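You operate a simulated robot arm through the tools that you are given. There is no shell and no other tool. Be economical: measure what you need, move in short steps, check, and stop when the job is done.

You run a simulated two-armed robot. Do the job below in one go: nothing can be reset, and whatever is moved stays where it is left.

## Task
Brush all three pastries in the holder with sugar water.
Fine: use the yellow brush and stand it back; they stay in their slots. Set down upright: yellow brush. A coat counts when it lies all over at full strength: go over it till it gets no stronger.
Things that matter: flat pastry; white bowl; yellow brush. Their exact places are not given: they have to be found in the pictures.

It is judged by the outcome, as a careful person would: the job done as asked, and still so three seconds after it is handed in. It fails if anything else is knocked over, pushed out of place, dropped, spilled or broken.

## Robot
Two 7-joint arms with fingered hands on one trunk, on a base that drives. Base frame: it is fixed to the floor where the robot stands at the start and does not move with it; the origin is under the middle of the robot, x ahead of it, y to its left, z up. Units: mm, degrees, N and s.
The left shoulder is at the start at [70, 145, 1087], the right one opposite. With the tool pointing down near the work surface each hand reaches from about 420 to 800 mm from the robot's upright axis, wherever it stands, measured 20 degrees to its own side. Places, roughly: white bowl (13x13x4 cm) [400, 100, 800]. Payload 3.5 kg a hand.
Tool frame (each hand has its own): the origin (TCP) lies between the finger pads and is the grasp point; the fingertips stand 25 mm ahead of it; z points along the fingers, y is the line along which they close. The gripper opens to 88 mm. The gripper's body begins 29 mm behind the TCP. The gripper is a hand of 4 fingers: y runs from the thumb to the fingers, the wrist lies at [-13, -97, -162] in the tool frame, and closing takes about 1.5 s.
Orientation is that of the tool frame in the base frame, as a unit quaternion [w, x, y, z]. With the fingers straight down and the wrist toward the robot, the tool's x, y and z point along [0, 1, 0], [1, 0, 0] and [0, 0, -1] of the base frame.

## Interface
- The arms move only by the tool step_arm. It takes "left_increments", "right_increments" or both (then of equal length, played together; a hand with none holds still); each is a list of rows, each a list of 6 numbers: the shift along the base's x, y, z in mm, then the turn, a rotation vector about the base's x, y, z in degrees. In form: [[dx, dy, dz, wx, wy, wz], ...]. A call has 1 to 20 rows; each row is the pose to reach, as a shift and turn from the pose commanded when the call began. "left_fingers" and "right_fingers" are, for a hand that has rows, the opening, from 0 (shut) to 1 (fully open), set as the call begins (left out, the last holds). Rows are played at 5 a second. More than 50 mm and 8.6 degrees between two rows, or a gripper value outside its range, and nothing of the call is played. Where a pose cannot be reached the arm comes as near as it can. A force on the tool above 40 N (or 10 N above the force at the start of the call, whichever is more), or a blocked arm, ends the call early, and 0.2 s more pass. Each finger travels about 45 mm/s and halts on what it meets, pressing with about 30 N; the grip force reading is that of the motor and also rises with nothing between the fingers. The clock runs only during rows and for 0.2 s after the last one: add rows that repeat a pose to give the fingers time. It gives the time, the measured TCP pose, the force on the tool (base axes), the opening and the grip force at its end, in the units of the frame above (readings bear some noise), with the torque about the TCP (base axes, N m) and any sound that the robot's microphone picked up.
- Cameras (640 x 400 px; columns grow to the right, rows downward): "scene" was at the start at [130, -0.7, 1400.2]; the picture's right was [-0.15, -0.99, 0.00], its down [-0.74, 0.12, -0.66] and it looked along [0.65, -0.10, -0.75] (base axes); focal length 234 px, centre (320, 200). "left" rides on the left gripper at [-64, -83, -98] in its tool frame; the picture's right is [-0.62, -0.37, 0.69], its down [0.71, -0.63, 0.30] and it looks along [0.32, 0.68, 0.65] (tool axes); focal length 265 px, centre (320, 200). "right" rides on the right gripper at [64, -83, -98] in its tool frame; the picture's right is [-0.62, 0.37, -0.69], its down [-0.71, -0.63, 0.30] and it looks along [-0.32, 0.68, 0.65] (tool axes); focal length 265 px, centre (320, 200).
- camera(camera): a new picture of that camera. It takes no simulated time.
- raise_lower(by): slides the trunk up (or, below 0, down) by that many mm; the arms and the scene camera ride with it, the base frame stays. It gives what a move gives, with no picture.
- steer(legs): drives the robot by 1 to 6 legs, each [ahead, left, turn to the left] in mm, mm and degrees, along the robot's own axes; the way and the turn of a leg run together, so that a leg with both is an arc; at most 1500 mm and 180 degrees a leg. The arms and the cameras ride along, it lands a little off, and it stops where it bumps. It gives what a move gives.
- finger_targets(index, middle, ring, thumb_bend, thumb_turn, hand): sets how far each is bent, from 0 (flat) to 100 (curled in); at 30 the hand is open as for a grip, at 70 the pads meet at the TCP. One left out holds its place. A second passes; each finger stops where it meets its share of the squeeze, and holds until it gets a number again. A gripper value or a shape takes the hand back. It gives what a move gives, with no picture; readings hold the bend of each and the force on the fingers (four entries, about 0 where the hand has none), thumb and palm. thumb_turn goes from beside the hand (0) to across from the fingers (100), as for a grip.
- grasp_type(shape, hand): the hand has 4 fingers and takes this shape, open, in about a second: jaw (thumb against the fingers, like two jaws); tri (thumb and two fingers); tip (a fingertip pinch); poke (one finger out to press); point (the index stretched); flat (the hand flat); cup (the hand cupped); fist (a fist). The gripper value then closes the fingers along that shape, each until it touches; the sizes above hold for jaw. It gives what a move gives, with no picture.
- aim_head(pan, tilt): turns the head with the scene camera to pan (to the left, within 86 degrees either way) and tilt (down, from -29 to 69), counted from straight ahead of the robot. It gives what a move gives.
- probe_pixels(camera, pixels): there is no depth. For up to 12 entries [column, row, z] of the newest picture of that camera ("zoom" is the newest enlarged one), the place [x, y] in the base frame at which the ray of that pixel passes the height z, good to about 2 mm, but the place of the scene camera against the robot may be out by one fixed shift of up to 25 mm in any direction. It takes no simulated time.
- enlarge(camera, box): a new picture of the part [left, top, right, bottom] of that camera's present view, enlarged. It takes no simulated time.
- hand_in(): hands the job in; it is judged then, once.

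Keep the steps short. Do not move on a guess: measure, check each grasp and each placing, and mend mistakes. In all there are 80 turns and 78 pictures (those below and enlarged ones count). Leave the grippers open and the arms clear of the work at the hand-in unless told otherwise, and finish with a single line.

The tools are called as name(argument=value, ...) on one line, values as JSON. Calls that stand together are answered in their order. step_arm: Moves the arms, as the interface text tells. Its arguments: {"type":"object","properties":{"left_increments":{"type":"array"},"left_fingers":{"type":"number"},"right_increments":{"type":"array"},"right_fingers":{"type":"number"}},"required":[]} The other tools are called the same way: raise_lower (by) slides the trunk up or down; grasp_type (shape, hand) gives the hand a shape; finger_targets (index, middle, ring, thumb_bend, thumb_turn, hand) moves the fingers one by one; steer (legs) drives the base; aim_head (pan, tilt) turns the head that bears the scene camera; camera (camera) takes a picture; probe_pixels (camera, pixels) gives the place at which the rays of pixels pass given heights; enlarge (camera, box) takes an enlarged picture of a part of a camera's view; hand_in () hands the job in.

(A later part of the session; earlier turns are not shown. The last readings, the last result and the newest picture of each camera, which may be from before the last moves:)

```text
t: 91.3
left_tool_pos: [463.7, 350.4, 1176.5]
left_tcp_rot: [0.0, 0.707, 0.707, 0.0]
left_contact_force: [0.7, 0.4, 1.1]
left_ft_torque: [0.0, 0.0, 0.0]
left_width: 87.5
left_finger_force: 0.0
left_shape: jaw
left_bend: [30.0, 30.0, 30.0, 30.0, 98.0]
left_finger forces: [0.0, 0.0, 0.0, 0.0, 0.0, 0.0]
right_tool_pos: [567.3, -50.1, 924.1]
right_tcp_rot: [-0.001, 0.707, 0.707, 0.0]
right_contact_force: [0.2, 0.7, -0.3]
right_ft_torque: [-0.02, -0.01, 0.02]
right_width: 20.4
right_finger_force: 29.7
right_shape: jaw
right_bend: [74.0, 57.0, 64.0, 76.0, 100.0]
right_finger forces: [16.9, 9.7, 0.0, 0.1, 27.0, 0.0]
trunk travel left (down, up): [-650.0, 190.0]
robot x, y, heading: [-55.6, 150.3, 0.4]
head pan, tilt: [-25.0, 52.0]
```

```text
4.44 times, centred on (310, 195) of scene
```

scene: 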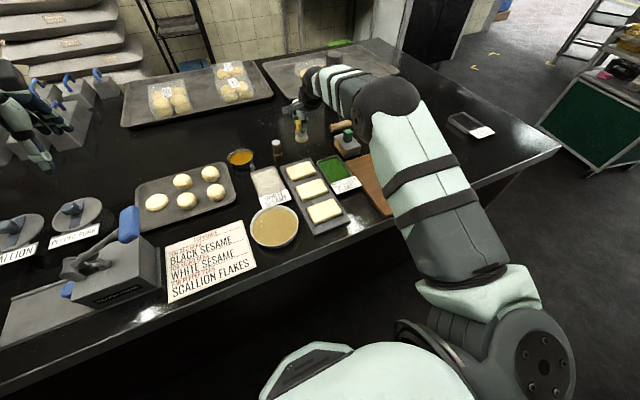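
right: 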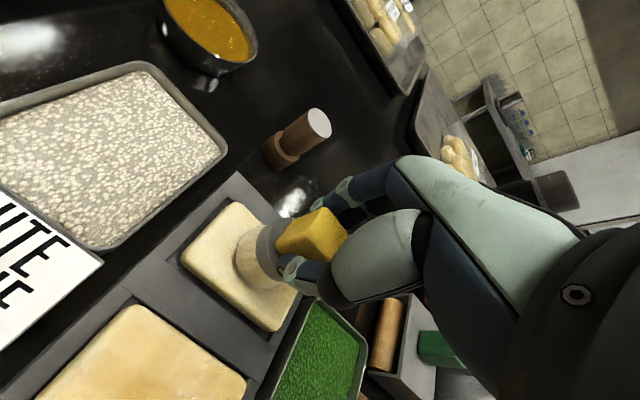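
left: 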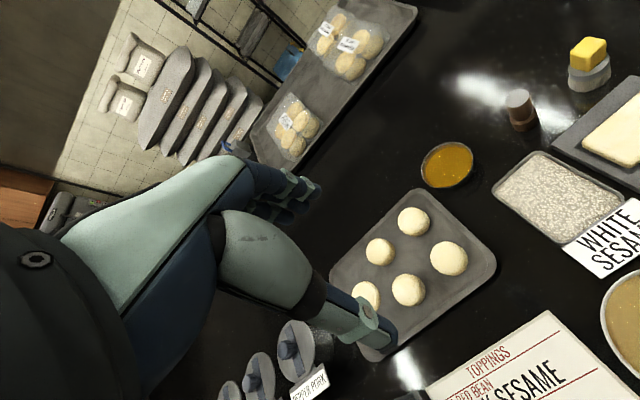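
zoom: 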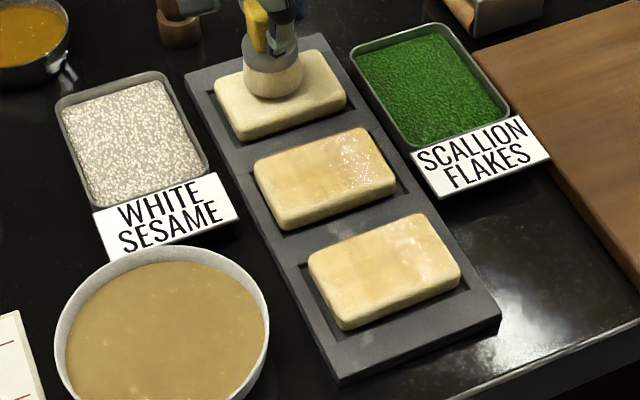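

Pastries 1 and 2 look evenly golden. Check pastry 3 corners.

probe_pixels(camera="right", pixels=[[183, 258, 855], [233, 204, 855], [275, 331, 855], [296, 295, 855]])

enlarge(camera="right", box=[20, 200, 320, 400])

```text
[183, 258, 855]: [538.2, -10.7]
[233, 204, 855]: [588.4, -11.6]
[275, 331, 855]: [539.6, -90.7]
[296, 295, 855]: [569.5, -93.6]
```

```text
2.00 times, centred on (170, 300) of right
```

zoom: 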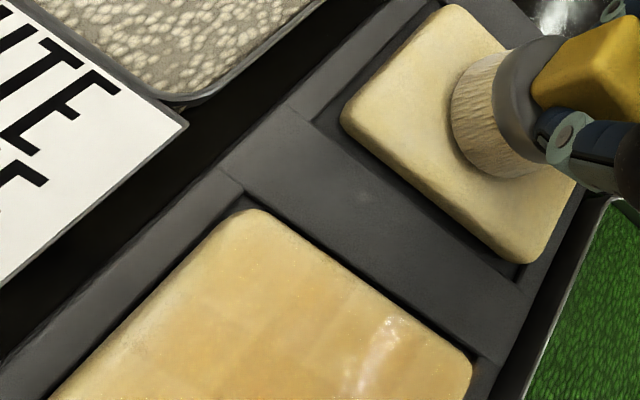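

Alignment good (centre ≈ 565,-51). Pastry 2 shows faint grid cells with the edges weaker, so perimeter needs more strokes everywhere. First raster and perimeter tour on pastry 3.

step_arm(right_increments=[[-10, 14, -5, 0, 0, 0], [-18, 30, -8, 0, 0, 0], [-18, 15, -8, 0, 0, 0], [-18, 0, -8, 0, 0, 0], [-18, -15, -8, 0, 0, 0], [-18, -30, -8, 0, 0, 0], [-6, -30, -8, 0, 0, 0], [-6, -10, -8, 0, 0, 0], [-6, 10, -8, 0, 0, 0], [-6, 30, -8, 0, 0, 0], [6, 30, -8, 0, 0, 0], [6, 10, -8, 0, 0, 0], [6, -10, -8, 0, 0, 0], [6, -30, -8, 0, 0, 0], [18, -30, -8, 0, 0, 0], [18, -15, -8, 0, 0, 0], [18, 0, -8, 0, 0, 0], [18, 15, -8, 0, 0, 0], [18, 30, -8, 0, 0, 0]])

step_arm(right_increments=[[-9, 0, 0, 0, 0, 0], [-18, 0, 0, 0, 0, 0], [-27, 0, 0, 0, 0, 0], [-36, 0, 0, 0, 0, 0], [-36, -15, 0, 0, 0, 0], [-36, -30, 0, 0, 0, 0], [-36, -45, 0, 0, 0, 0], [-36, -60, 0, 0, 0, 0], [-27, -60, 0, 0, 0, 0], [-18, -60, 0, 0, 0, 0], [-9, -60, 0, 0, 0, 0], [0, -60, 0, 0, 0, 0], [0, -45, 0, 0, 0, 0], [0, -30, 0, 0, 0, 0], [0, -15, 0, 0, 0, 0], [0, 0, 0, 0, 0, 0], [-18, 0, 0, 0, 0, 0], [-36, 0, 0, 0, 0, 0], [-36, 0, 20, 0, 0, 0], [-36, 0, 38, 0, 0, 0]])

step_arm(right_increments=[[-45, -5, 0, 0, 0, 0], [-88, 5, 0, 0, 0, 0], [-120, 30, 0, 0, 0, 0], [-142, 68, 0, 0, 0, 0], [-146, 108, 0, 0, 0, 0], [-146, 108, -24, 0, 0, 0], [-146, 108, -41.7, 0, 0, 0], [-146, 108, -41.7, 0, 0, 0], [-146, 108, -41.7, 0, 0, 0], [-146, 108, -20, 0, 0, 0], [-146, 108, 0, 0, 0, 0]])

enlarge(camera="scene", box=[265, 150, 355, 240])

```text
t: 95.3
left_tool_pos: [462.3, 350.8, 1176.7]
left_tcp_rot: [0.0, 0.707, 0.707, 0.001]
left_contact_force: [-1.1, 0.0, -0.4]
left_ft_torque: [0.0, 0.03, 0.0]
left_width: 87.6
left_finger_force: 0.0
left_shape: jaw
left_bend: [30.0, 30.0, 30.0, 30.0, 98.0]
left_finger forces: [0.0, 0.0, 0.0, 0.0, 0.0, 0.1]
right_tool_pos: [582.2, -19.8, 918.5]
right_tcp_rot: [0.001, 0.707, 0.707, 0.001]
right_contact_force: [-0.3, -3.3, 9.4]
right_ft_torque: [-0.11, -0.1, -0.05]
right_width: 20.8
right_finger_force: 29.8
right_shape: jaw
right_bend: [74.0, 57.0, 64.0, 76.0, 100.0]
right_finger forces: [19.9, 15.6, 0.0, 0.1, 30.8, 0.1]
trunk travel left (down, up): [-650.0, 190.0]
robot x, y, heading: [-57.1, 150.4, 0.3]
head pan, tilt: [-25.0, 52.0]
```

```text
t: 99.5
left_tool_pos: [463.6, 349.4, 1177.7]
left_tcp_rot: [0.0, 0.707, 0.707, 0.001]
left_contact_force: [-0.5, -0.6, -0.6]
left_ft_torque: [0.0, 0.01, -0.06]
left_width: 87.5
left_finger_force: 0.0
left_shape: jaw
left_bend: [30.0, 30.0, 30.0, 30.0, 98.0]
left_finger forces: [0.0, 0.0, 0.0, 0.0, 0.1, 0.1]
right_tool_pos: [546.7, -19.9, 955.9]
right_tcp_rot: [0.0, 0.706, 0.708, -0.001]
right_contact_force: [0.1, 0.3, -0.7]
right_ft_torque: [0.01, -0.04, -0.01]
right_width: 20.5
right_finger_force: 29.7
right_shape: jaw
right_bend: [74.0, 57.0, 64.0, 76.0, 100.0]
right_finger forces: [17.5, 9.8, 0.0, 0.1, 27.2, 0.0]
trunk travel left (down, up): [-650.0, 190.0]
robot x, y, heading: [-62.2, 147.3, 0.0]
head pan, tilt: [-25.0, 52.0]
```

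```text
t: 101.9
left_tool_pos: [463.3, 349.0, 1176.7]
left_tcp_rot: [0.0, 0.707, 0.707, 0.0]
left_contact_force: [-0.1, 0.1, 0.3]
left_ft_torque: [-0.01, 0.0, -0.01]
left_width: 87.6
left_finger_force: 0.1
left_shape: jaw
left_bend: [30.0, 30.0, 30.0, 30.0, 98.0]
left_finger forces: [0.1, 0.0, 0.1, 0.1, 0.0, 0.0]
right_tool_pos: [400.0, 87.7, 955.7]
right_tcp_rot: [0.0, 0.707, 0.707, 0.0]
right_contact_force: [0.2, -0.2, -0.5]
right_ft_torque: [0.01, -0.04, -0.01]
right_width: 20.4
right_finger_force: 29.7
right_shape: jaw
right_bend: [74.0, 57.0, 64.0, 77.0, 100.0]
right_finger forces: [17.2, 9.3, 0.0, 0.0, 26.8, 0.1]
trunk travel left (down, up): [-650.0, 190.0]
robot x, y, heading: [-57.0, 149.4, -0.1]
head pan, tilt: [-25.0, 52.0]
```

```text
4.44 times, centred on (310, 195) of scene
```

zoom: 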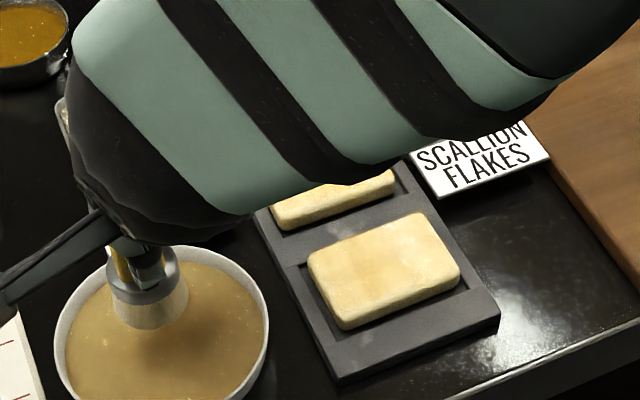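

Reloaded. Two perimeter tours on pastry 3 and return to re-dip.

step_arm(right_increments=[[5, -44, 0, 0, 0, 0], [25, -85, 0, 0, 0, 0], [60, -112, 0, 0, 0, 0], [105, -120, 0, 0, 0, 0], [140, -110, -12, 0, 0, 0], [144, -107, -38, 0, 0, 0], [144, -122, -38, 0, 0, 0], [144, -138, -38, 0, 0, 0], [144, -154, -38, 0, 0, 0], [144, -169, -38, 0, 0, 0], [157, -169, -38, 0, 0, 0], [170, -169, -38, 0, 0, 0], [184, -169, -38, 0, 0, 0], [184, -154, -38, 0, 0, 0], [184, -138, -38, 0, 0, 0], [184, -122, -38, 0, 0, 0], [184, -107, -38, 0, 0, 0], [170, -107, -38, 0, 0, 0], [157, -107, -38, 0, 0, 0], [144, -107, -38, 0, 0, 0]])

step_arm(right_increments=[[0, -15, 0, 0, 0, 0], [0, -31, 0, 0, 0, 0], [0, -47, 0, 0, 0, 0], [0, -62, 0, 0, 0, 0], [13, -62, 0, 0, 0, 0], [26, -62, 0, 0, 0, 0], [40, -62, 0, 0, 0, 0], [40, -47, 0, 0, 0, 0], [40, -31, 0, 0, 0, 0], [40, -15, 0, 0, 0, 0], [40, 0, 0, 0, 0, 0], [26, 0, 0, 0, 0, 0], [13, 0, 0, 0, 0, 0], [0, 0, 0, 0, 0, 0], [0, 0, 20, 0, 0, 0], [0, 0, 38, 0, 0, 0], [-45, -8, 38, 0, 0, 0], [-88, 5, 38, 0, 0, 0]])

camera(camera="right")

enlarge(camera="scene", box=[265, 150, 355, 240])

```text
t: 106.1
left_tool_pos: [461.9, 351.3, 1177.7]
left_tcp_rot: [0.001, 0.707, 0.707, 0.001]
left_contact_force: [1.0, -1.0, -0.3]
left_ft_torque: [0.01, 0.0, 0.03]
left_width: 87.9
left_finger_force: 0.1
left_shape: jaw
left_bend: [30.0, 30.0, 30.0, 30.0, 98.0]
left_finger forces: [0.0, 0.0, 0.0, 0.0, 0.0, 0.0]
right_tool_pos: [545.7, -18.5, 918.4]
right_tcp_rot: [0.0, 0.707, 0.707, 0.001]
right_contact_force: [4.3, 0.2, 11.1]
right_ft_torque: [0.14, -0.46, -0.03]
right_width: 20.5
right_finger_force: 30.0
right_shape: jaw
right_bend: [74.0, 57.0, 64.0, 76.0, 100.0]
right_finger forces: [30.2, 11.5, 0.0, 0.0, 25.1, 0.1]
trunk travel left (down, up): [-650.0, 190.0]
robot x, y, heading: [-58.0, 151.6, 0.0]
head pan, tilt: [-25.0, 52.0]
```

```text
t: 109.9
left_tool_pos: [461.9, 351.0, 1177.5]
left_tcp_rot: [0.001, 0.707, 0.707, 0.0]
left_contact_force: [-0.4, 0.4, 0.2]
left_ft_torque: [-0.01, -0.03, 0.04]
left_width: 87.5
left_finger_force: 0.0
left_shape: jaw
left_bend: [30.0, 30.0, 30.0, 30.0, 98.0]
left_finger forces: [0.0, 0.1, 0.0, 0.1, 0.0, 0.0]
right_tool_pos: [455.8, -13.6, 956.2]
right_tcp_rot: [0.0, 0.707, 0.708, -0.001]
right_contact_force: [-0.1, -0.1, -0.8]
right_ft_torque: [-0.01, -0.03, -0.01]
right_width: 20.4
right_finger_force: 30.4
right_shape: jaw
right_bend: [74.0, 57.0, 64.0, 76.0, 100.0]
right_finger forces: [17.1, 9.4, 0.0, 0.0, 26.7, 0.1]
trunk travel left (down, up): [-650.0, 190.0]
robot x, y, heading: [-56.5, 149.7, 0.1]
head pan, tilt: [-25.0, 52.0]
```

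```text
23 pictures are left
```

right: 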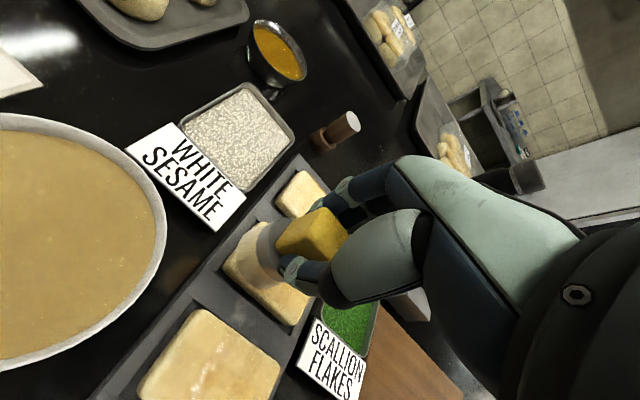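

```text
4.44 times, centred on (310, 195) of scene
```

zoom: 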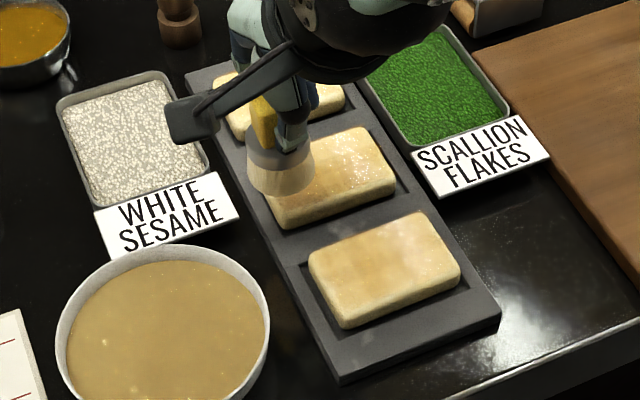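

Zoom on pastry 1 from here to judge evenness.

enlarge(camera="right", box=[120, 290, 300, 400])

```text
3.56 times, centred on (210, 345) of right
```

zoom: 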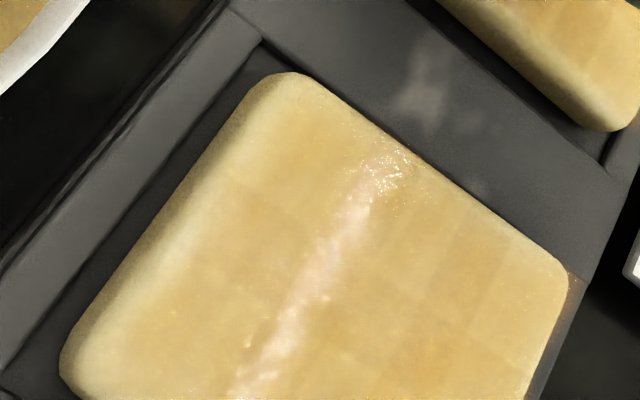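

The outermost band, especially the +y end, is slightly paler. I'll do wider perimeter tours with fresh loads. First dip, then pastry 1.

step_arm(right_increments=[[-31, 17, 0, 0, 0, 0], [-51, 58, 0, 0, 0, 0], [-56, 102, 0, 0, 0, 0], [-56, 102, -24, 0, 0, 0], [-56, 102, -41.7, 0, 0, 0], [-56, 102, -41.7, 0, 0, 0], [-56, 102, -41.7, 0, 0, 0], [-56, 102, -20, 0, 0, 0], [-56, 102, 0, 0, 0, 0]])

step_arm(right_increments=[[-12, -46, 0, 0, 0, 0], [-22, -90, 0, 0, 0, 0], [-27, -103, -20, 0, 0, 0], [-27, -103, -38, 0, 0, 0], [-27, -120, -38, 0, 0, 0], [-27, -138, -38, 0, 0, 0], [-27, -156, -38, 0, 0, 0], [-27, -173, -38, 0, 0, 0], [-12, -173, -38, 0, 0, 0], [3, -173, -38, 0, 0, 0], [17, -173, -38, 0, 0, 0], [17, -156, -38, 0, 0, 0], [17, -138, -38, 0, 0, 0], [17, -120, -38, 0, 0, 0], [17, -103, -38, 0, 0, 0], [3, -103, -38, 0, 0, 0], [-12, -103, -38, 0, 0, 0], [-27, -103, -38, 0, 0, 0]])

step_arm(right_increments=[[15, 0, 0, 0, 0, 0], [30, 0, 0, 0, 0, 0], [44, 0, 0, 0, 0, 0], [44, -17, 0, 0, 0, 0], [44, -35, 0, 0, 0, 0], [44, -52, 0, 0, 0, 0], [44, -70, 0, 0, 0, 0], [30, -70, 0, 0, 0, 0], [15, -70, 0, 0, 0, 0], [0, -70, 0, 0, 0, 0], [0, -52, 0, 0, 0, 0], [0, -35, 0, 0, 0, 0], [0, -17, 0, 0, 0, 0], [0, 0, 0, 0, 0, 0], [0, 0, 20, 0, 0, 0], [0, 0, 38, 0, 0, 0], [8, 30, 38, 0, 0, 0], [17, 65, 38, 0, 0, 0], [27, 103, 38, 0, 0, 0]])

step_arm(right_increments=[[0, 0, -24, 0, 0, 0], [0, 0, -41.7, 0, 0, 0], [0, 0, -41.7, 0, 0, 0], [0, 0, -41.7, 0, 0, 0], [0, 0, -20, 0, 0, 0], [0, 0, 0, 0, 0, 0]])

enlarge(camera="scene", box=[300, 190, 350, 230])

```text
t: 111.9
left_tool_pos: [463.2, 351.2, 1177.8]
left_tcp_rot: [0.0, 0.707, 0.707, 0.001]
left_contact_force: [0.2, 0.0, 0.2]
left_ft_torque: [0.0, 0.03, -0.04]
left_width: 87.7
left_finger_force: 0.1
left_shape: jaw
left_bend: [30.0, 30.0, 30.0, 30.0, 98.0]
left_finger forces: [0.0, 0.0, 0.1, 0.0, 0.0, 0.0]
right_tool_pos: [400.4, 88.0, 954.9]
right_tcp_rot: [-0.001, 0.706, 0.708, 0.0]
right_contact_force: [0.5, 1.3, 0.2]
right_ft_torque: [0.03, 0.04, 0.04]
right_width: 20.3
right_finger_force: 30.1
right_shape: jaw
right_bend: [74.0, 57.0, 64.0, 76.0, 100.0]
right_finger forces: [17.1, 9.8, 0.0, 0.0, 27.2, 0.0]
trunk travel left (down, up): [-650.0, 190.0]
robot x, y, heading: [-61.4, 153.9, -0.3]
head pan, tilt: [-25.0, 52.0]
```

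```text
t: 115.7
left_tool_pos: [462.6, 350.7, 1178.0]
left_tcp_rot: [-0.001, 0.707, 0.707, 0.0]
left_contact_force: [0.9, 1.4, -0.3]
left_ft_torque: [0.01, -0.02, -0.01]
left_width: 87.4
left_finger_force: 0.1
left_shape: jaw
left_bend: [30.0, 30.0, 30.0, 30.0, 98.0]
left_finger forces: [0.0, 0.0, 0.0, 0.1, 0.0, 0.0]
right_tool_pos: [375.0, -15.0, 916.7]
right_tcp_rot: [0.001, 0.706, 0.708, 0.0]
right_contact_force: [4.8, 0.1, 11.2]
right_ft_torque: [0.06, -0.39, -0.02]
right_width: 20.7
right_finger_force: 29.6
right_shape: jaw
right_bend: [74.0, 56.0, 64.0, 76.0, 100.0]
right_finger forces: [27.3, 13.6, 0.1, 0.0, 25.3, 0.1]
trunk travel left (down, up): [-650.0, 190.0]
robot x, y, heading: [-62.7, 150.9, 0.0]
head pan, tilt: [-25.0, 52.0]
```

```text
t: 119.7
left_tool_pos: [465.2, 349.8, 1176.4]
left_tcp_rot: [0.0, 0.706, 0.708, 0.0]
left_contact_force: [-0.2, -0.2, -0.3]
left_ft_torque: [-0.03, 0.02, 0.02]
left_width: 87.6
left_finger_force: 0.1
left_shape: jaw
left_bend: [30.0, 30.0, 30.0, 30.0, 98.0]
left_finger forces: [0.0, 0.1, 0.0, 0.0, 0.0, 0.1]
right_tool_pos: [402.1, 89.2, 953.8]
right_tcp_rot: [0.0, 0.707, 0.707, -0.001]
right_contact_force: [-0.9, -0.2, -0.6]
right_ft_torque: [-0.01, 0.01, 0.0]
right_width: 20.6
right_finger_force: 30.2
right_shape: jaw
right_bend: [74.0, 57.0, 64.0, 77.0, 100.0]
right_finger forces: [17.1, 9.0, 0.1, 0.0, 26.2, 0.0]
trunk travel left (down, up): [-650.0, 190.0]
robot x, y, heading: [-61.4, 150.5, -0.0]
head pan, tilt: [-25.0, 52.0]
```

```text
t: 121.1
left_tool_pos: [463.9, 349.2, 1178.7]
left_tcp_rot: [0.0, 0.707, 0.707, -0.001]
left_contact_force: [0.9, -0.5, 0.2]
left_ft_torque: [0.02, 0.0, 0.02]
left_width: 88.0
left_finger_force: 0.1
left_shape: jaw
left_bend: [30.0, 30.0, 30.0, 30.0, 98.0]
left_finger forces: [0.0, 0.0, 0.1, 0.0, 0.0, 0.1]
right_tool_pos: [400.1, 87.6, 955.2]
right_tcp_rot: [0.0, 0.706, 0.708, 0.001]
right_contact_force: [-0.2, 0.3, -1.6]
right_ft_torque: [0.02, -0.03, 0.01]
right_width: 20.3
right_finger_force: 30.3
right_shape: jaw
right_bend: [74.0, 57.0, 64.0, 77.0, 100.0]
right_finger forces: [17.2, 9.1, 0.0, 0.0, 26.6, 0.0]
trunk travel left (down, up): [-650.0, 190.0]
robot x, y, heading: [-58.5, 147.7, 0.2]
head pan, tilt: [-25.0, 52.0]
```

```text
10.00 times, centred on (325, 210) of scene
```

zoom: 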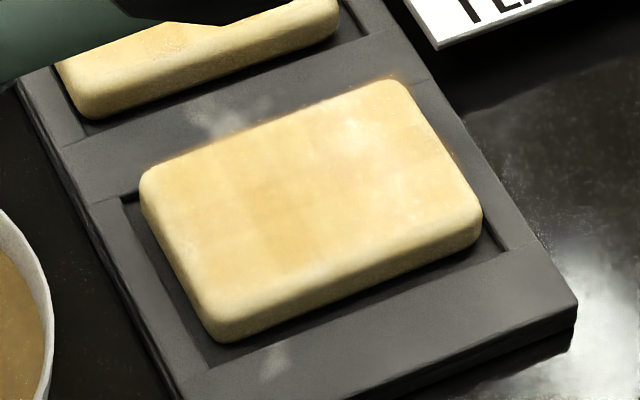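

Pastry 1 is now nearly uniform. Same wide tours on pastry 2, then a dip.

step_arm(right_increments=[[5, -44, 0, 0, 0, 0], [25, -85, 0, 0, 0, 0], [50, -103, -15, 0, 0, 0], [56.5, -103, -38, 0, 0, 0], [56.5, -120, -38, 0, 0, 0], [56.5, -138, -38, 0, 0, 0], [56.5, -156, -38, 0, 0, 0], [56.5, -173, -38, 0, 0, 0], [71, -173, -38, 0, 0, 0], [86, -173, -38, 0, 0, 0], [100.5, -173, -38, 0, 0, 0], [100.5, -156, -38, 0, 0, 0], [100.5, -138, -38, 0, 0, 0], [100.5, -120, -38, 0, 0, 0], [100.5, -103, -38, 0, 0, 0], [86, -103, -38, 0, 0, 0], [71, -103, -38, 0, 0, 0], [56.5, -103, -38, 0, 0, 0]])

step_arm(right_increments=[[15, 0, 0, 0, 0, 0], [30, 0, 0, 0, 0, 0], [44, 0, 0, 0, 0, 0], [44, -17, 0, 0, 0, 0], [44, -35, 0, 0, 0, 0], [44, -52, 0, 0, 0, 0], [44, -70, 0, 0, 0, 0], [30, -70, 0, 0, 0, 0], [15, -70, 0, 0, 0, 0], [0, -70, 0, 0, 0, 0], [0, -52, 0, 0, 0, 0], [0, -35, 0, 0, 0, 0], [0, -17, 0, 0, 0, 0], [0, 0, 0, 0, 0, 0], [0, 0, 20, 0, 0, 0], [0, 0, 38, 0, 0, 0], [-31.5, 18, 38, 0, 0, 0], [-51.5, 59, 38, 0, 0, 0], [-56.5, 103, 38, 0, 0, 0]])

step_arm(right_increments=[[0, 0, -24, 0, 0, 0], [0, 0, -41.7, 0, 0, 0], [0, 0, -41.7, 0, 0, 0], [0, 0, -41.7, 0, 0, 0], [0, 0, -20, 0, 0, 0], [0, 0, 0, 0, 0, 0]])

step_arm(right_increments=[[5, -44, 0, 0, 0, 0], [25, -85, 0, 0, 0, 0], [60, -112, 0, 0, 0, 0], [105, -120, 0, 0, 0, 0], [138, -104, -12, 0, 0, 0], [142, -103, -38, 0, 0, 0], [142, -120, -38, 0, 0, 0], [142, -138, -38, 0, 0, 0], [142, -156, -38, 0, 0, 0], [142, -173, -38, 0, 0, 0], [157, -173, -38, 0, 0, 0], [171, -173, -38, 0, 0, 0], [186, -173, -38, 0, 0, 0], [186, -156, -38, 0, 0, 0], [186, -138, -38, 0, 0, 0], [186, -120, -38, 0, 0, 0], [186, -103, -38, 0, 0, 0], [171, -103, -38, 0, 0, 0], [157, -103, -38, 0, 0, 0], [142, -103, -38, 0, 0, 0]])

camera(camera="right")

```text
t: 124.9
left_tool_pos: [462.3, 349.8, 1177.0]
left_tcp_rot: [0.0, 0.708, 0.707, 0.0]
left_contact_force: [0.2, -0.5, -0.2]
left_ft_torque: [0.01, 0.0, 0.01]
left_width: 87.8
left_finger_force: 0.1
left_shape: jaw
left_bend: [30.0, 30.0, 30.0, 30.0, 98.0]
left_finger forces: [0.0, 0.0, 0.0, 0.1, 0.0, 0.0]
right_tool_pos: [458.2, -14.5, 917.4]
right_tcp_rot: [0.0, 0.707, 0.708, 0.002]
right_contact_force: [3.9, -0.4, 11.7]
right_ft_torque: [0.09, -0.44, -0.01]
right_width: 20.6
right_finger_force: 30.2
right_shape: jaw
right_bend: [74.0, 57.0, 64.0, 77.0, 100.0]
right_finger forces: [29.3, 13.6, 0.0, 0.0, 25.1, 0.0]
trunk travel left (down, up): [-650.0, 190.0]
robot x, y, heading: [-57.6, 146.8, 0.3]
head pan, tilt: [-25.0, 52.0]
```

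```text
t: 128.9
left_tool_pos: [463.6, 352.0, 1177.0]
left_tcp_rot: [-0.001, 0.707, 0.707, -0.001]
left_contact_force: [0.4, 0.4, -0.6]
left_ft_torque: [-0.01, 0.02, 0.0]
left_width: 87.5
left_finger_force: 0.1
left_shape: jaw
left_bend: [30.0, 30.0, 30.0, 30.0, 98.0]
left_finger forces: [0.0, 0.1, 0.1, 0.0, 0.0, 0.0]
right_tool_pos: [402.0, 90.1, 955.2]
right_tcp_rot: [0.001, 0.707, 0.707, -0.001]
right_contact_force: [-0.2, -0.3, -1.7]
right_ft_torque: [-0.01, 0.0, -0.03]
right_width: 20.4
right_finger_force: 29.7
right_shape: jaw
right_bend: [74.0, 57.0, 64.0, 77.0, 100.0]
right_finger forces: [16.9, 9.0, 0.1, 0.1, 26.1, 0.0]
trunk travel left (down, up): [-650.0, 190.0]
robot x, y, heading: [-57.8, 151.3, -0.0]
head pan, tilt: [-25.0, 52.0]
```

```text
t: 130.3
left_tool_pos: [463.2, 349.3, 1177.4]
left_tcp_rot: [0.001, 0.707, 0.707, -0.001]
left_contact_force: [0.4, -0.2, 0.5]
left_ft_torque: [0.01, 0.0, -0.02]
left_width: 87.7
left_finger_force: 0.0
left_shape: jaw
left_bend: [30.0, 30.0, 30.0, 30.0, 98.0]
left_finger forces: [0.0, 0.0, 0.1, 0.0, 0.0, 0.0]
right_tool_pos: [400.8, 86.7, 954.1]
right_tcp_rot: [0.0, 0.707, 0.707, 0.0]
right_contact_force: [-0.2, -0.5, -0.3]
right_ft_torque: [0.01, -0.03, 0.04]
right_width: 20.3
right_finger_force: 29.7
right_shape: jaw
right_bend: [74.0, 57.0, 64.0, 77.0, 100.0]
right_finger forces: [17.0, 9.0, 0.1, 0.1, 26.5, 0.1]
trunk travel left (down, up): [-650.0, 190.0]
robot x, y, heading: [-55.8, 147.6, 0.3]
head pan, tilt: [-25.0, 52.0]
```

```text
t: 134.5
left_tool_pos: [463.1, 350.0, 1176.9]
left_tcp_rot: [0.0, 0.707, 0.707, -0.001]
left_contact_force: [-0.1, -0.1, 0.0]
left_ft_torque: [0.01, 0.0, 0.02]
left_width: 87.6
left_finger_force: 0.1
left_shape: jaw
left_bend: [30.0, 30.0, 30.0, 30.0, 98.0]
left_finger forces: [0.0, 0.1, 0.0, 0.0, 0.0, 0.0]
right_tool_pos: [542.9, -15.1, 916.7]
right_tcp_rot: [0.001, 0.706, 0.708, 0.001]
right_contact_force: [1.1, 0.6, 3.9]
right_ft_torque: [0.03, -0.19, -0.03]
right_width: 20.2
right_finger_force: 30.2
right_shape: jaw
right_bend: [74.0, 57.0, 64.0, 76.0, 100.0]
right_finger forces: [20.4, 11.7, 0.0, 0.0, 26.2, 0.0]
trunk travel left (down, up): [-650.0, 190.0]
robot x, y, heading: [-59.7, 147.9, 0.2]
head pan, tilt: [-25.0, 52.0]
```

```text
19 pictures are left
```

right: 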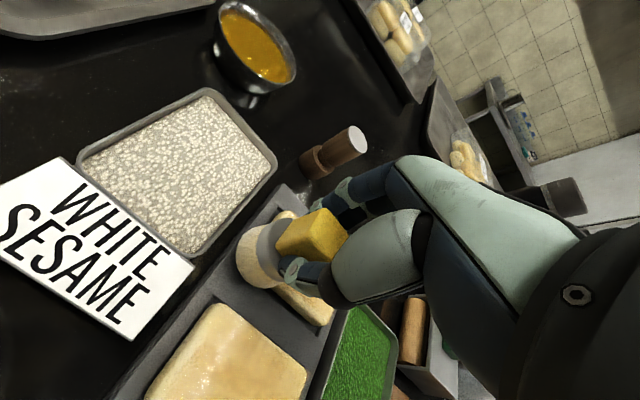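

Second (reverse) tour on pastry 3, return, dip, and a further raster plus edges on pastry 3.

step_arm(right_increments=[[15, 0, -0.5, 0, 0, 0], [30, 0, -0.5, 0, 0, 0], [44, 0, -0.5, 0, 0, 0], [44, -17, -0.5, 0, 0, 0], [44, -35, -0.5, 0, 0, 0], [44, -52, -0.5, 0, 0, 0], [44, -70, -0.5, 0, 0, 0], [30, -70, -0.5, 0, 0, 0], [15, -70, -0.5, 0, 0, 0], [0, -70, -0.5, 0, 0, 0], [0, -52, -0.5, 0, 0, 0], [0, -35, -0.5, 0, 0, 0], [0, -17, -0.5, 0, 0, 0], [0, 0, -0.5, 0, 0, 0], [0, 0, 20, 0, 0, 0], [0, 0, 38, 0, 0, 0], [-37, -16, 38, 0, 0, 0], [-82, -8, 38, 0, 0, 0], [-117, 18, 38, 0, 0, 0], [-137, 59, 38, 0, 0, 0]])

step_arm(right_increments=[[-5, 44, 0, 0, 0, 0], [-5, 44, -24, 0, 0, 0], [-5, 44, -41.7, 0, 0, 0], [-5, 44, -41.7, 0, 0, 0], [-5, 44, -41.7, 0, 0, 0], [-5, 44, -20, 0, 0, 0], [-5, 44, 0, 0, 0, 0]])

step_arm(right_increments=[[5, -44, 0, 0, 0, 0], [25, -85, 0, 0, 0, 0], [60, -112, 0, 0, 0, 0], [105, -120, 0, 0, 0, 0], [142, -106, -12, 0, 0, 0], [146, -105, -38, 0, 0, 0], [146, -128, -38.3, 0, 0, 0], [146, -150, -38.3, 0, 0, 0], [146, -171, -38.3, 0, 0, 0], [158, -171, -38.3, 0, 0, 0], [158, -150, -38.3, 0, 0, 0], [158, -128, -38.3, 0, 0, 0], [158, -105, -38.3, 0, 0, 0], [170, -105, -38.3, 0, 0, 0], [170, -138, -38.3, 0, 0, 0], [170, -171, -38.3, 0, 0, 0], [182, -171, -38.3, 0, 0, 0], [182, -150, -38.3, 0, 0, 0], [182, -128, -38.3, 0, 0, 0], [182, -105, -38.3, 0, 0, 0]])

step_arm(right_increments=[[-14, 2, 0, 0, 0, 0], [-28, 2, 0, 0, 0, 0], [-40, 2, 0, 0, 0, 0], [-40, 2, 20, 0, 0, 0], [-77, -15, 38.3, 0, 0, 0], [-122, -7, 38.3, 0, 0, 0], [-157, 20, 38.3, 0, 0, 0], [-177, 61, 38.3, 0, 0, 0], [-182, 105, 38.3, 0, 0, 0], [-182, 105, 14, 0, 0, 0], [-182, 105, -3.4, 0, 0, 0], [-182, 105, -3.4, 0, 0, 0], [-182, 105, -3.4, 0, 0, 0], [-182, 105, 16, 0, 0, 0], [-182, 105, 38.3, 0, 0, 0]])

```text
t: 138.7
left_tool_pos: [464.0, 352.4, 1176.8]
left_tcp_rot: [0.001, 0.707, 0.707, 0.0]
left_contact_force: [1.4, 0.2, 0.6]
left_ft_torque: [0.0, -0.01, -0.02]
left_width: 87.7
left_finger_force: 0.1
left_shape: jaw
left_bend: [30.0, 30.0, 30.0, 30.0, 98.0]
left_finger forces: [0.1, 0.1, 0.0, 0.0, 0.0, 0.0]
right_tool_pos: [406.0, 44.0, 954.2]
right_tcp_rot: [0.002, 0.708, 0.707, -0.002]
right_contact_force: [-0.7, -0.1, -0.8]
right_ft_torque: [0.01, -0.03, -0.02]
right_width: 20.2
right_finger_force: 30.4
right_shape: jaw
right_bend: [74.0, 57.0, 64.0, 77.0, 100.0]
right_finger forces: [16.9, 8.9, 0.0, 0.0, 26.1, 0.1]
trunk travel left (down, up): [-650.0, 190.0]
robot x, y, heading: [-59.7, 148.3, -0.2]
head pan, tilt: [-25.0, 52.0]
```

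```text
t: 140.3
left_tool_pos: [463.5, 350.9, 1177.1]
left_tcp_rot: [0.0, 0.707, 0.707, 0.0]
left_contact_force: [-0.8, -0.6, -0.2]
left_ft_torque: [0.01, 0.03, 0.02]
left_width: 87.6
left_finger_force: 0.0
left_shape: jaw
left_bend: [30.0, 30.0, 30.0, 30.0, 98.0]
left_finger forces: [0.1, 0.0, 0.0, 0.1, 0.1, 0.0]
right_tool_pos: [400.3, 87.8, 955.1]
right_tcp_rot: [-0.001, 0.706, 0.708, -0.001]
right_contact_force: [0.0, 0.0, 0.0]
right_ft_torque: [-0.02, -0.02, 0.01]
right_width: 19.9
right_finger_force: 29.9
right_shape: jaw
right_bend: [74.0, 57.0, 64.0, 77.0, 100.0]
right_finger forces: [16.8, 9.5, 0.1, 0.0, 26.6, 0.0]
trunk travel left (down, up): [-650.0, 190.0]
robot x, y, heading: [-59.7, 149.2, 0.2]
head pan, tilt: [-25.0, 52.0]
```

```text
t: 144.5
left_tool_pos: [462.2, 351.1, 1178.4]
left_tcp_rot: [0.001, 0.707, 0.707, 0.001]
left_contact_force: [0.7, 1.2, -0.2]
left_ft_torque: [-0.02, 0.01, 0.02]
left_width: 87.8
left_finger_force: 0.1
left_shape: jaw
left_bend: [30.0, 30.0, 30.0, 30.0, 98.0]
left_finger forces: [0.1, 0.1, 0.0, 0.0, 0.1, 0.0]
right_tool_pos: [583.6, -16.7, 917.1]
right_tcp_rot: [0.0, 0.708, 0.706, 0.0]
right_contact_force: [-0.9, -5.0, 11.0]
right_ft_torque: [-0.24, -0.13, -0.03]
right_width: 20.3
right_finger_force: 30.4
right_shape: jaw
right_bend: [74.0, 57.0, 64.0, 77.0, 100.0]
right_finger forces: [17.6, 29.0, 0.0, 0.0, 30.8, 0.0]
trunk travel left (down, up): [-650.0, 190.0]
robot x, y, heading: [-57.6, 150.7, -0.1]
head pan, tilt: [-25.0, 52.0]
```

```text
t: 147.7
left_tool_pos: [462.1, 348.5, 1177.7]
left_tcp_rot: [0.0, 0.708, 0.707, 0.001]
left_contact_force: [-0.9, -0.3, -0.1]
left_ft_torque: [0.0, -0.03, 0.0]
left_width: 87.6
left_finger_force: 0.0
left_shape: jaw
left_bend: [30.0, 30.0, 30.0, 30.0, 98.0]
left_finger forces: [0.1, 0.0, 0.0, 0.0, 0.0, 0.1]
right_tool_pos: [399.9, 88.2, 954.5]
right_tcp_rot: [0.0, 0.707, 0.708, 0.0]
right_contact_force: [0.0, -0.2, 0.0]
right_ft_torque: [0.01, 0.0, 0.0]
right_width: 20.0
right_finger_force: 30.4
right_shape: jaw
right_bend: [74.0, 57.0, 64.0, 77.0, 100.0]
right_finger forces: [17.6, 17.1, 0.0, 0.1, 26.7, 0.0]
trunk travel left (down, up): [-650.0, 190.0]
robot x, y, heading: [-60.9, 146.6, 0.3]
head pan, tilt: [-25.0, 52.0]
```

Loaded again: another wide raster over pastry 2, dip, wide raster over pastry 1, dip.

step_arm(right_increments=[[5, -44, 0, 0, 0, 0], [25, -85, 0, 0, 0, 0], [52, -104, -15, 0, 0, 0], [58.5, -104, -38, 0, 0, 0], [58.5, -127, -38.3, 0, 0, 0], [58.5, -149, -38.3, 0, 0, 0], [58.5, -172, -38.3, 0, 0, 0], [72, -172, -38.3, 0, 0, 0], [72, -149, -38.3, 0, 0, 0], [72, -127, -38.3, 0, 0, 0], [72, -104, -38.3, 0, 0, 0], [85, -104, -38.3, 0, 0, 0], [85, -127, -38.3, 0, 0, 0], [85, -149, -38.3, 0, 0, 0], [85, -172, -38.3, 0, 0, 0], [98.5, -172, -38.3, 0, 0, 0], [98.5, -149, -38.3, 0, 0, 0], [98.5, -127, -38.3, 0, 0, 0], [98.5, -104, -38.3, 0, 0, 0]])

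step_arm(right_increments=[[-13, 0, 0, 0, 0, 0], [-27, 0, 0, 0, 0, 0], [-40, 0, 0, 0, 0, 0], [-40, 0, 20, 0, 0, 0], [-50, 5, 38.3, 0, 0, 0], [-73.5, 20, 38.3, 0, 0, 0], [-93.5, 60, 38.3, 0, 0, 0], [-98.5, 104, 38.3, 0, 0, 0], [-98.5, 104, 14, 0, 0, 0], [-98.5, 104, -3.4, 0, 0, 0], [-98.5, 104, -3.4, 0, 0, 0], [-98.5, 104, -3.4, 0, 0, 0], [-98.5, 104, 16, 0, 0, 0], [-98.5, 104, 38.3, 0, 0, 0]])

step_arm(right_increments=[[-12, -46, 0, 0, 0, 0], [-22, -90, 0, 0, 0, 0], [-26, -104, -20, 0, 0, 0], [-26, -104, -38, 0, 0, 0], [-26, -127, -38.3, 0, 0, 0], [-26, -149, -38.3, 0, 0, 0], [-26, -172, -38.3, 0, 0, 0], [-12, -172, -38.3, 0, 0, 0], [-12, -149, -38.3, 0, 0, 0], [-12, -127, -38.3, 0, 0, 0], [-12, -104, -38.3, 0, 0, 0], [2, -104, -38.3, 0, 0, 0], [2, -127, -38.3, 0, 0, 0], [2, -149, -38.3, 0, 0, 0], [2, -172, -38.3, 0, 0, 0], [15, -172, -38.3, 0, 0, 0], [15, -149, -38.3, 0, 0, 0], [15, -127, -38.3, 0, 0, 0], [15, -104, -38.3, 0, 0, 0]])

step_arm(right_increments=[[-13, 0, 0, 0, 0, 0], [-27, 0, 0, 0, 0, 0], [-41, 0, 0, 0, 0, 0], [-41, 0, 20, 0, 0, 0], [-41, 0, 38.3, 0, 0, 0]])

step_arm(right_increments=[[45, -10, 0, 0, 0, 0], [90, -20, 0, 0, 0, 0], [135, -30, 0, 0, 0, 0], [180, -40, 0, 0, 0, 0], [225, -50, 0, 0, 0, 0], [262, -65, 0, 0, 0, 0], [284, -79, 0, 0, 0, 0], [284, -79, 0, 0, 0, 0]])

enlarge(camera="scene", box=[270, 155, 350, 235])

```text
t: 151.7
left_tool_pos: [462.3, 350.0, 1177.2]
left_tcp_rot: [0.0, 0.707, 0.707, 0.0]
left_contact_force: [-0.3, 0.3, 0.0]
left_ft_torque: [-0.02, -0.02, -0.01]
left_width: 87.8
left_finger_force: 0.1
left_shape: jaw
left_bend: [30.0, 30.0, 30.0, 30.0, 98.0]
left_finger forces: [0.0, 0.0, 0.0, 0.1, 0.1, 0.1]
right_tool_pos: [500.3, -15.2, 917.1]
right_tcp_rot: [0.0, 0.708, 0.707, 0.0]
right_contact_force: [-1.3, -3.6, 8.4]
right_ft_torque: [-0.17, -0.12, -0.06]
right_width: 20.0
right_finger_force: 29.9
right_shape: jaw
right_bend: [74.0, 57.0, 64.0, 77.0, 100.0]
right_finger forces: [18.8, 27.9, 0.0, 0.0, 30.8, 0.0]
trunk travel left (down, up): [-650.0, 190.0]
robot x, y, heading: [-58.6, 152.7, -0.0]
head pan, tilt: [-25.0, 52.0]
```

```text
t: 154.7
left_tool_pos: [463.2, 349.9, 1177.9]
left_tcp_rot: [0.001, 0.707, 0.707, 0.0]
left_contact_force: [-1.0, -0.4, 0.8]
left_ft_torque: [-0.01, 0.03, -0.02]
left_width: 87.5
left_finger_force: 0.1
left_shape: jaw
left_bend: [30.0, 30.0, 30.0, 30.0, 98.0]
left_finger forces: [0.0, 0.0, 0.1, 0.1, 0.0, 0.0]
right_tool_pos: [401.1, 86.9, 955.1]
right_tcp_rot: [-0.001, 0.707, 0.708, 0.0]
right_contact_force: [-0.1, 0.3, -0.1]
right_ft_torque: [0.0, -0.02, 0.01]
right_width: 20.0
right_finger_force: 30.0
right_shape: jaw
right_bend: [74.0, 57.0, 64.0, 77.0, 100.0]
right_finger forces: [18.4, 18.6, 0.0, 0.0, 27.0, 0.0]
trunk travel left (down, up): [-650.0, 190.0]
robot x, y, heading: [-62.8, 148.6, 0.2]
head pan, tilt: [-25.0, 52.0]
```

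```text
t: 158.7
left_tool_pos: [462.2, 350.5, 1177.5]
left_tcp_rot: [0.001, 0.708, 0.707, 0.001]
left_contact_force: [-0.5, 0.5, -0.6]
left_ft_torque: [-0.01, -0.02, -0.02]
left_width: 87.4
left_finger_force: 0.1
left_shape: jaw
left_bend: [30.0, 30.0, 30.0, 30.0, 98.0]
left_finger forces: [0.0, 0.0, 0.0, 0.0, 0.1, 0.0]
right_tool_pos: [416.1, -16.6, 917.5]
right_tcp_rot: [0.001, 0.707, 0.708, 0.0]
right_contact_force: [-0.2, -4.0, 10.9]
right_ft_torque: [-0.23, -0.1, -0.04]
right_width: 20.1
right_finger_force: 29.8
right_shape: jaw
right_bend: [74.0, 57.0, 64.0, 77.0, 100.0]
right_finger forces: [19.8, 34.4, 0.1, 0.1, 31.5, 0.0]
trunk travel left (down, up): [-650.0, 190.0]
robot x, y, heading: [-59.9, 145.6, -0.0]
head pan, tilt: [-25.0, 52.0]
```

```text
t: 159.9
left_tool_pos: [463.5, 350.5, 1177.4]
left_tcp_rot: [-0.001, 0.707, 0.707, 0.0]
left_contact_force: [0.0, -1.0, -0.4]
left_ft_torque: [0.01, -0.02, -0.01]
left_width: 87.7
left_finger_force: 0.1
left_shape: jaw
left_bend: [30.0, 30.0, 30.0, 30.0, 98.0]
left_finger forces: [0.0, 0.0, 0.0, 0.1, 0.0, 0.1]
right_tool_pos: [373.4, -15.7, 953.7]
right_tcp_rot: [-0.001, 0.707, 0.708, -0.002]
right_contact_force: [0.5, -0.3, -1.0]
right_ft_torque: [0.01, -0.05, 0.0]
right_width: 19.8
right_finger_force: 29.9
right_shape: jaw
right_bend: [74.0, 57.0, 64.0, 77.0, 100.0]
right_finger forces: [19.5, 21.8, 0.0, 0.0, 26.8, 0.0]
trunk travel left (down, up): [-650.0, 190.0]
robot x, y, heading: [-58.6, 148.1, -0.0]
head pan, tilt: [-25.0, 52.0]
```

```text
t: 161.7
left_tool_pos: [464.2, 349.9, 1175.8]
left_tcp_rot: [0.001, 0.708, 0.707, 0.0]
left_contact_force: [0.0, 0.1, -0.4]
left_ft_torque: [0.0, -0.01, -0.01]
left_width: 87.7
left_finger_force: 0.1
left_shape: jaw
left_bend: [30.0, 30.0, 30.0, 30.0, 98.0]
left_finger forces: [0.1, 0.0, 0.1, 0.0, 0.0, 0.0]
right_tool_pos: [659.1, -94.7, 954.8]
right_tcp_rot: [-0.001, 0.706, 0.708, -0.001]
right_contact_force: [-0.5, -0.1, -2.0]
right_ft_torque: [-0.02, 0.03, -0.02]
right_width: 19.8
right_finger_force: 30.0
right_shape: jaw
right_bend: [74.0, 57.0, 64.0, 77.0, 100.0]
right_finger forces: [18.4, 17.5, 0.1, 0.1, 26.1, 0.0]
trunk travel left (down, up): [-650.0, 190.0]
robot x, y, heading: [-58.4, 148.5, 0.0]
head pan, tilt: [-25.0, 52.0]
```

```text
5.00 times, centred on (310, 195) of scene
```

zoom: 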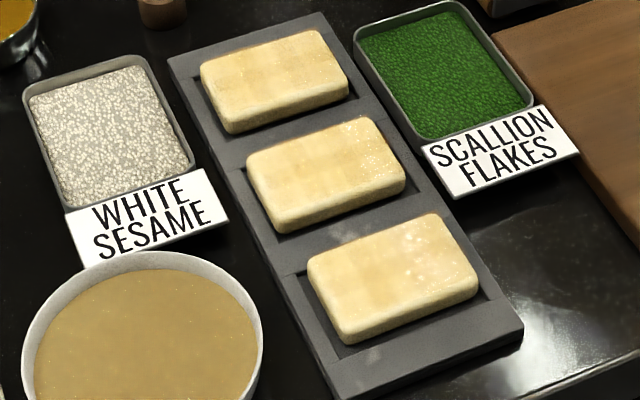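

All three glazed alike. Closer zooms of 2/3 and 1.

enlarge(camera="scene", box=[283, 157, 333, 197])

enlarge(camera="scene", box=[300, 190, 350, 230])

```text
10.00 times, centred on (308, 177) of scene
```

zoom: 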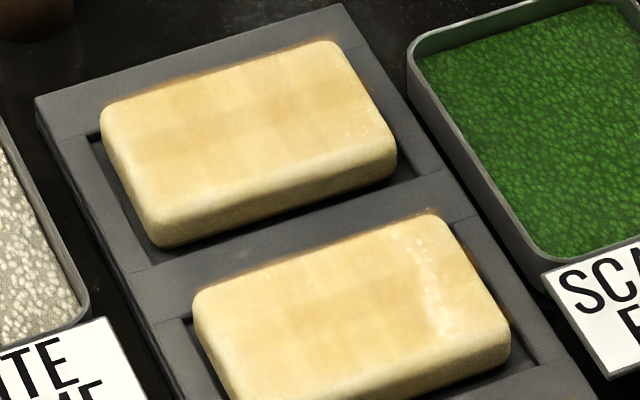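

```text
10.00 times, centred on (325, 210) of scene
```

zoom: 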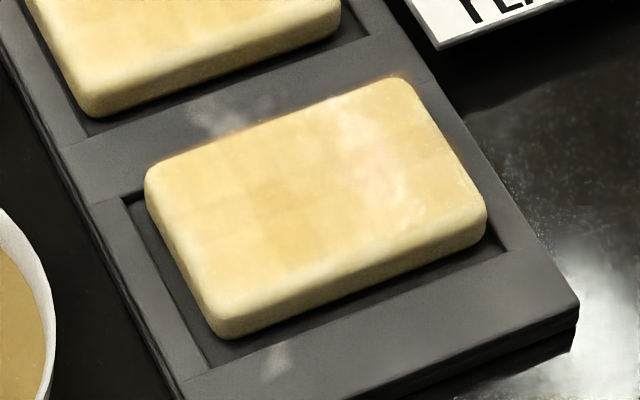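

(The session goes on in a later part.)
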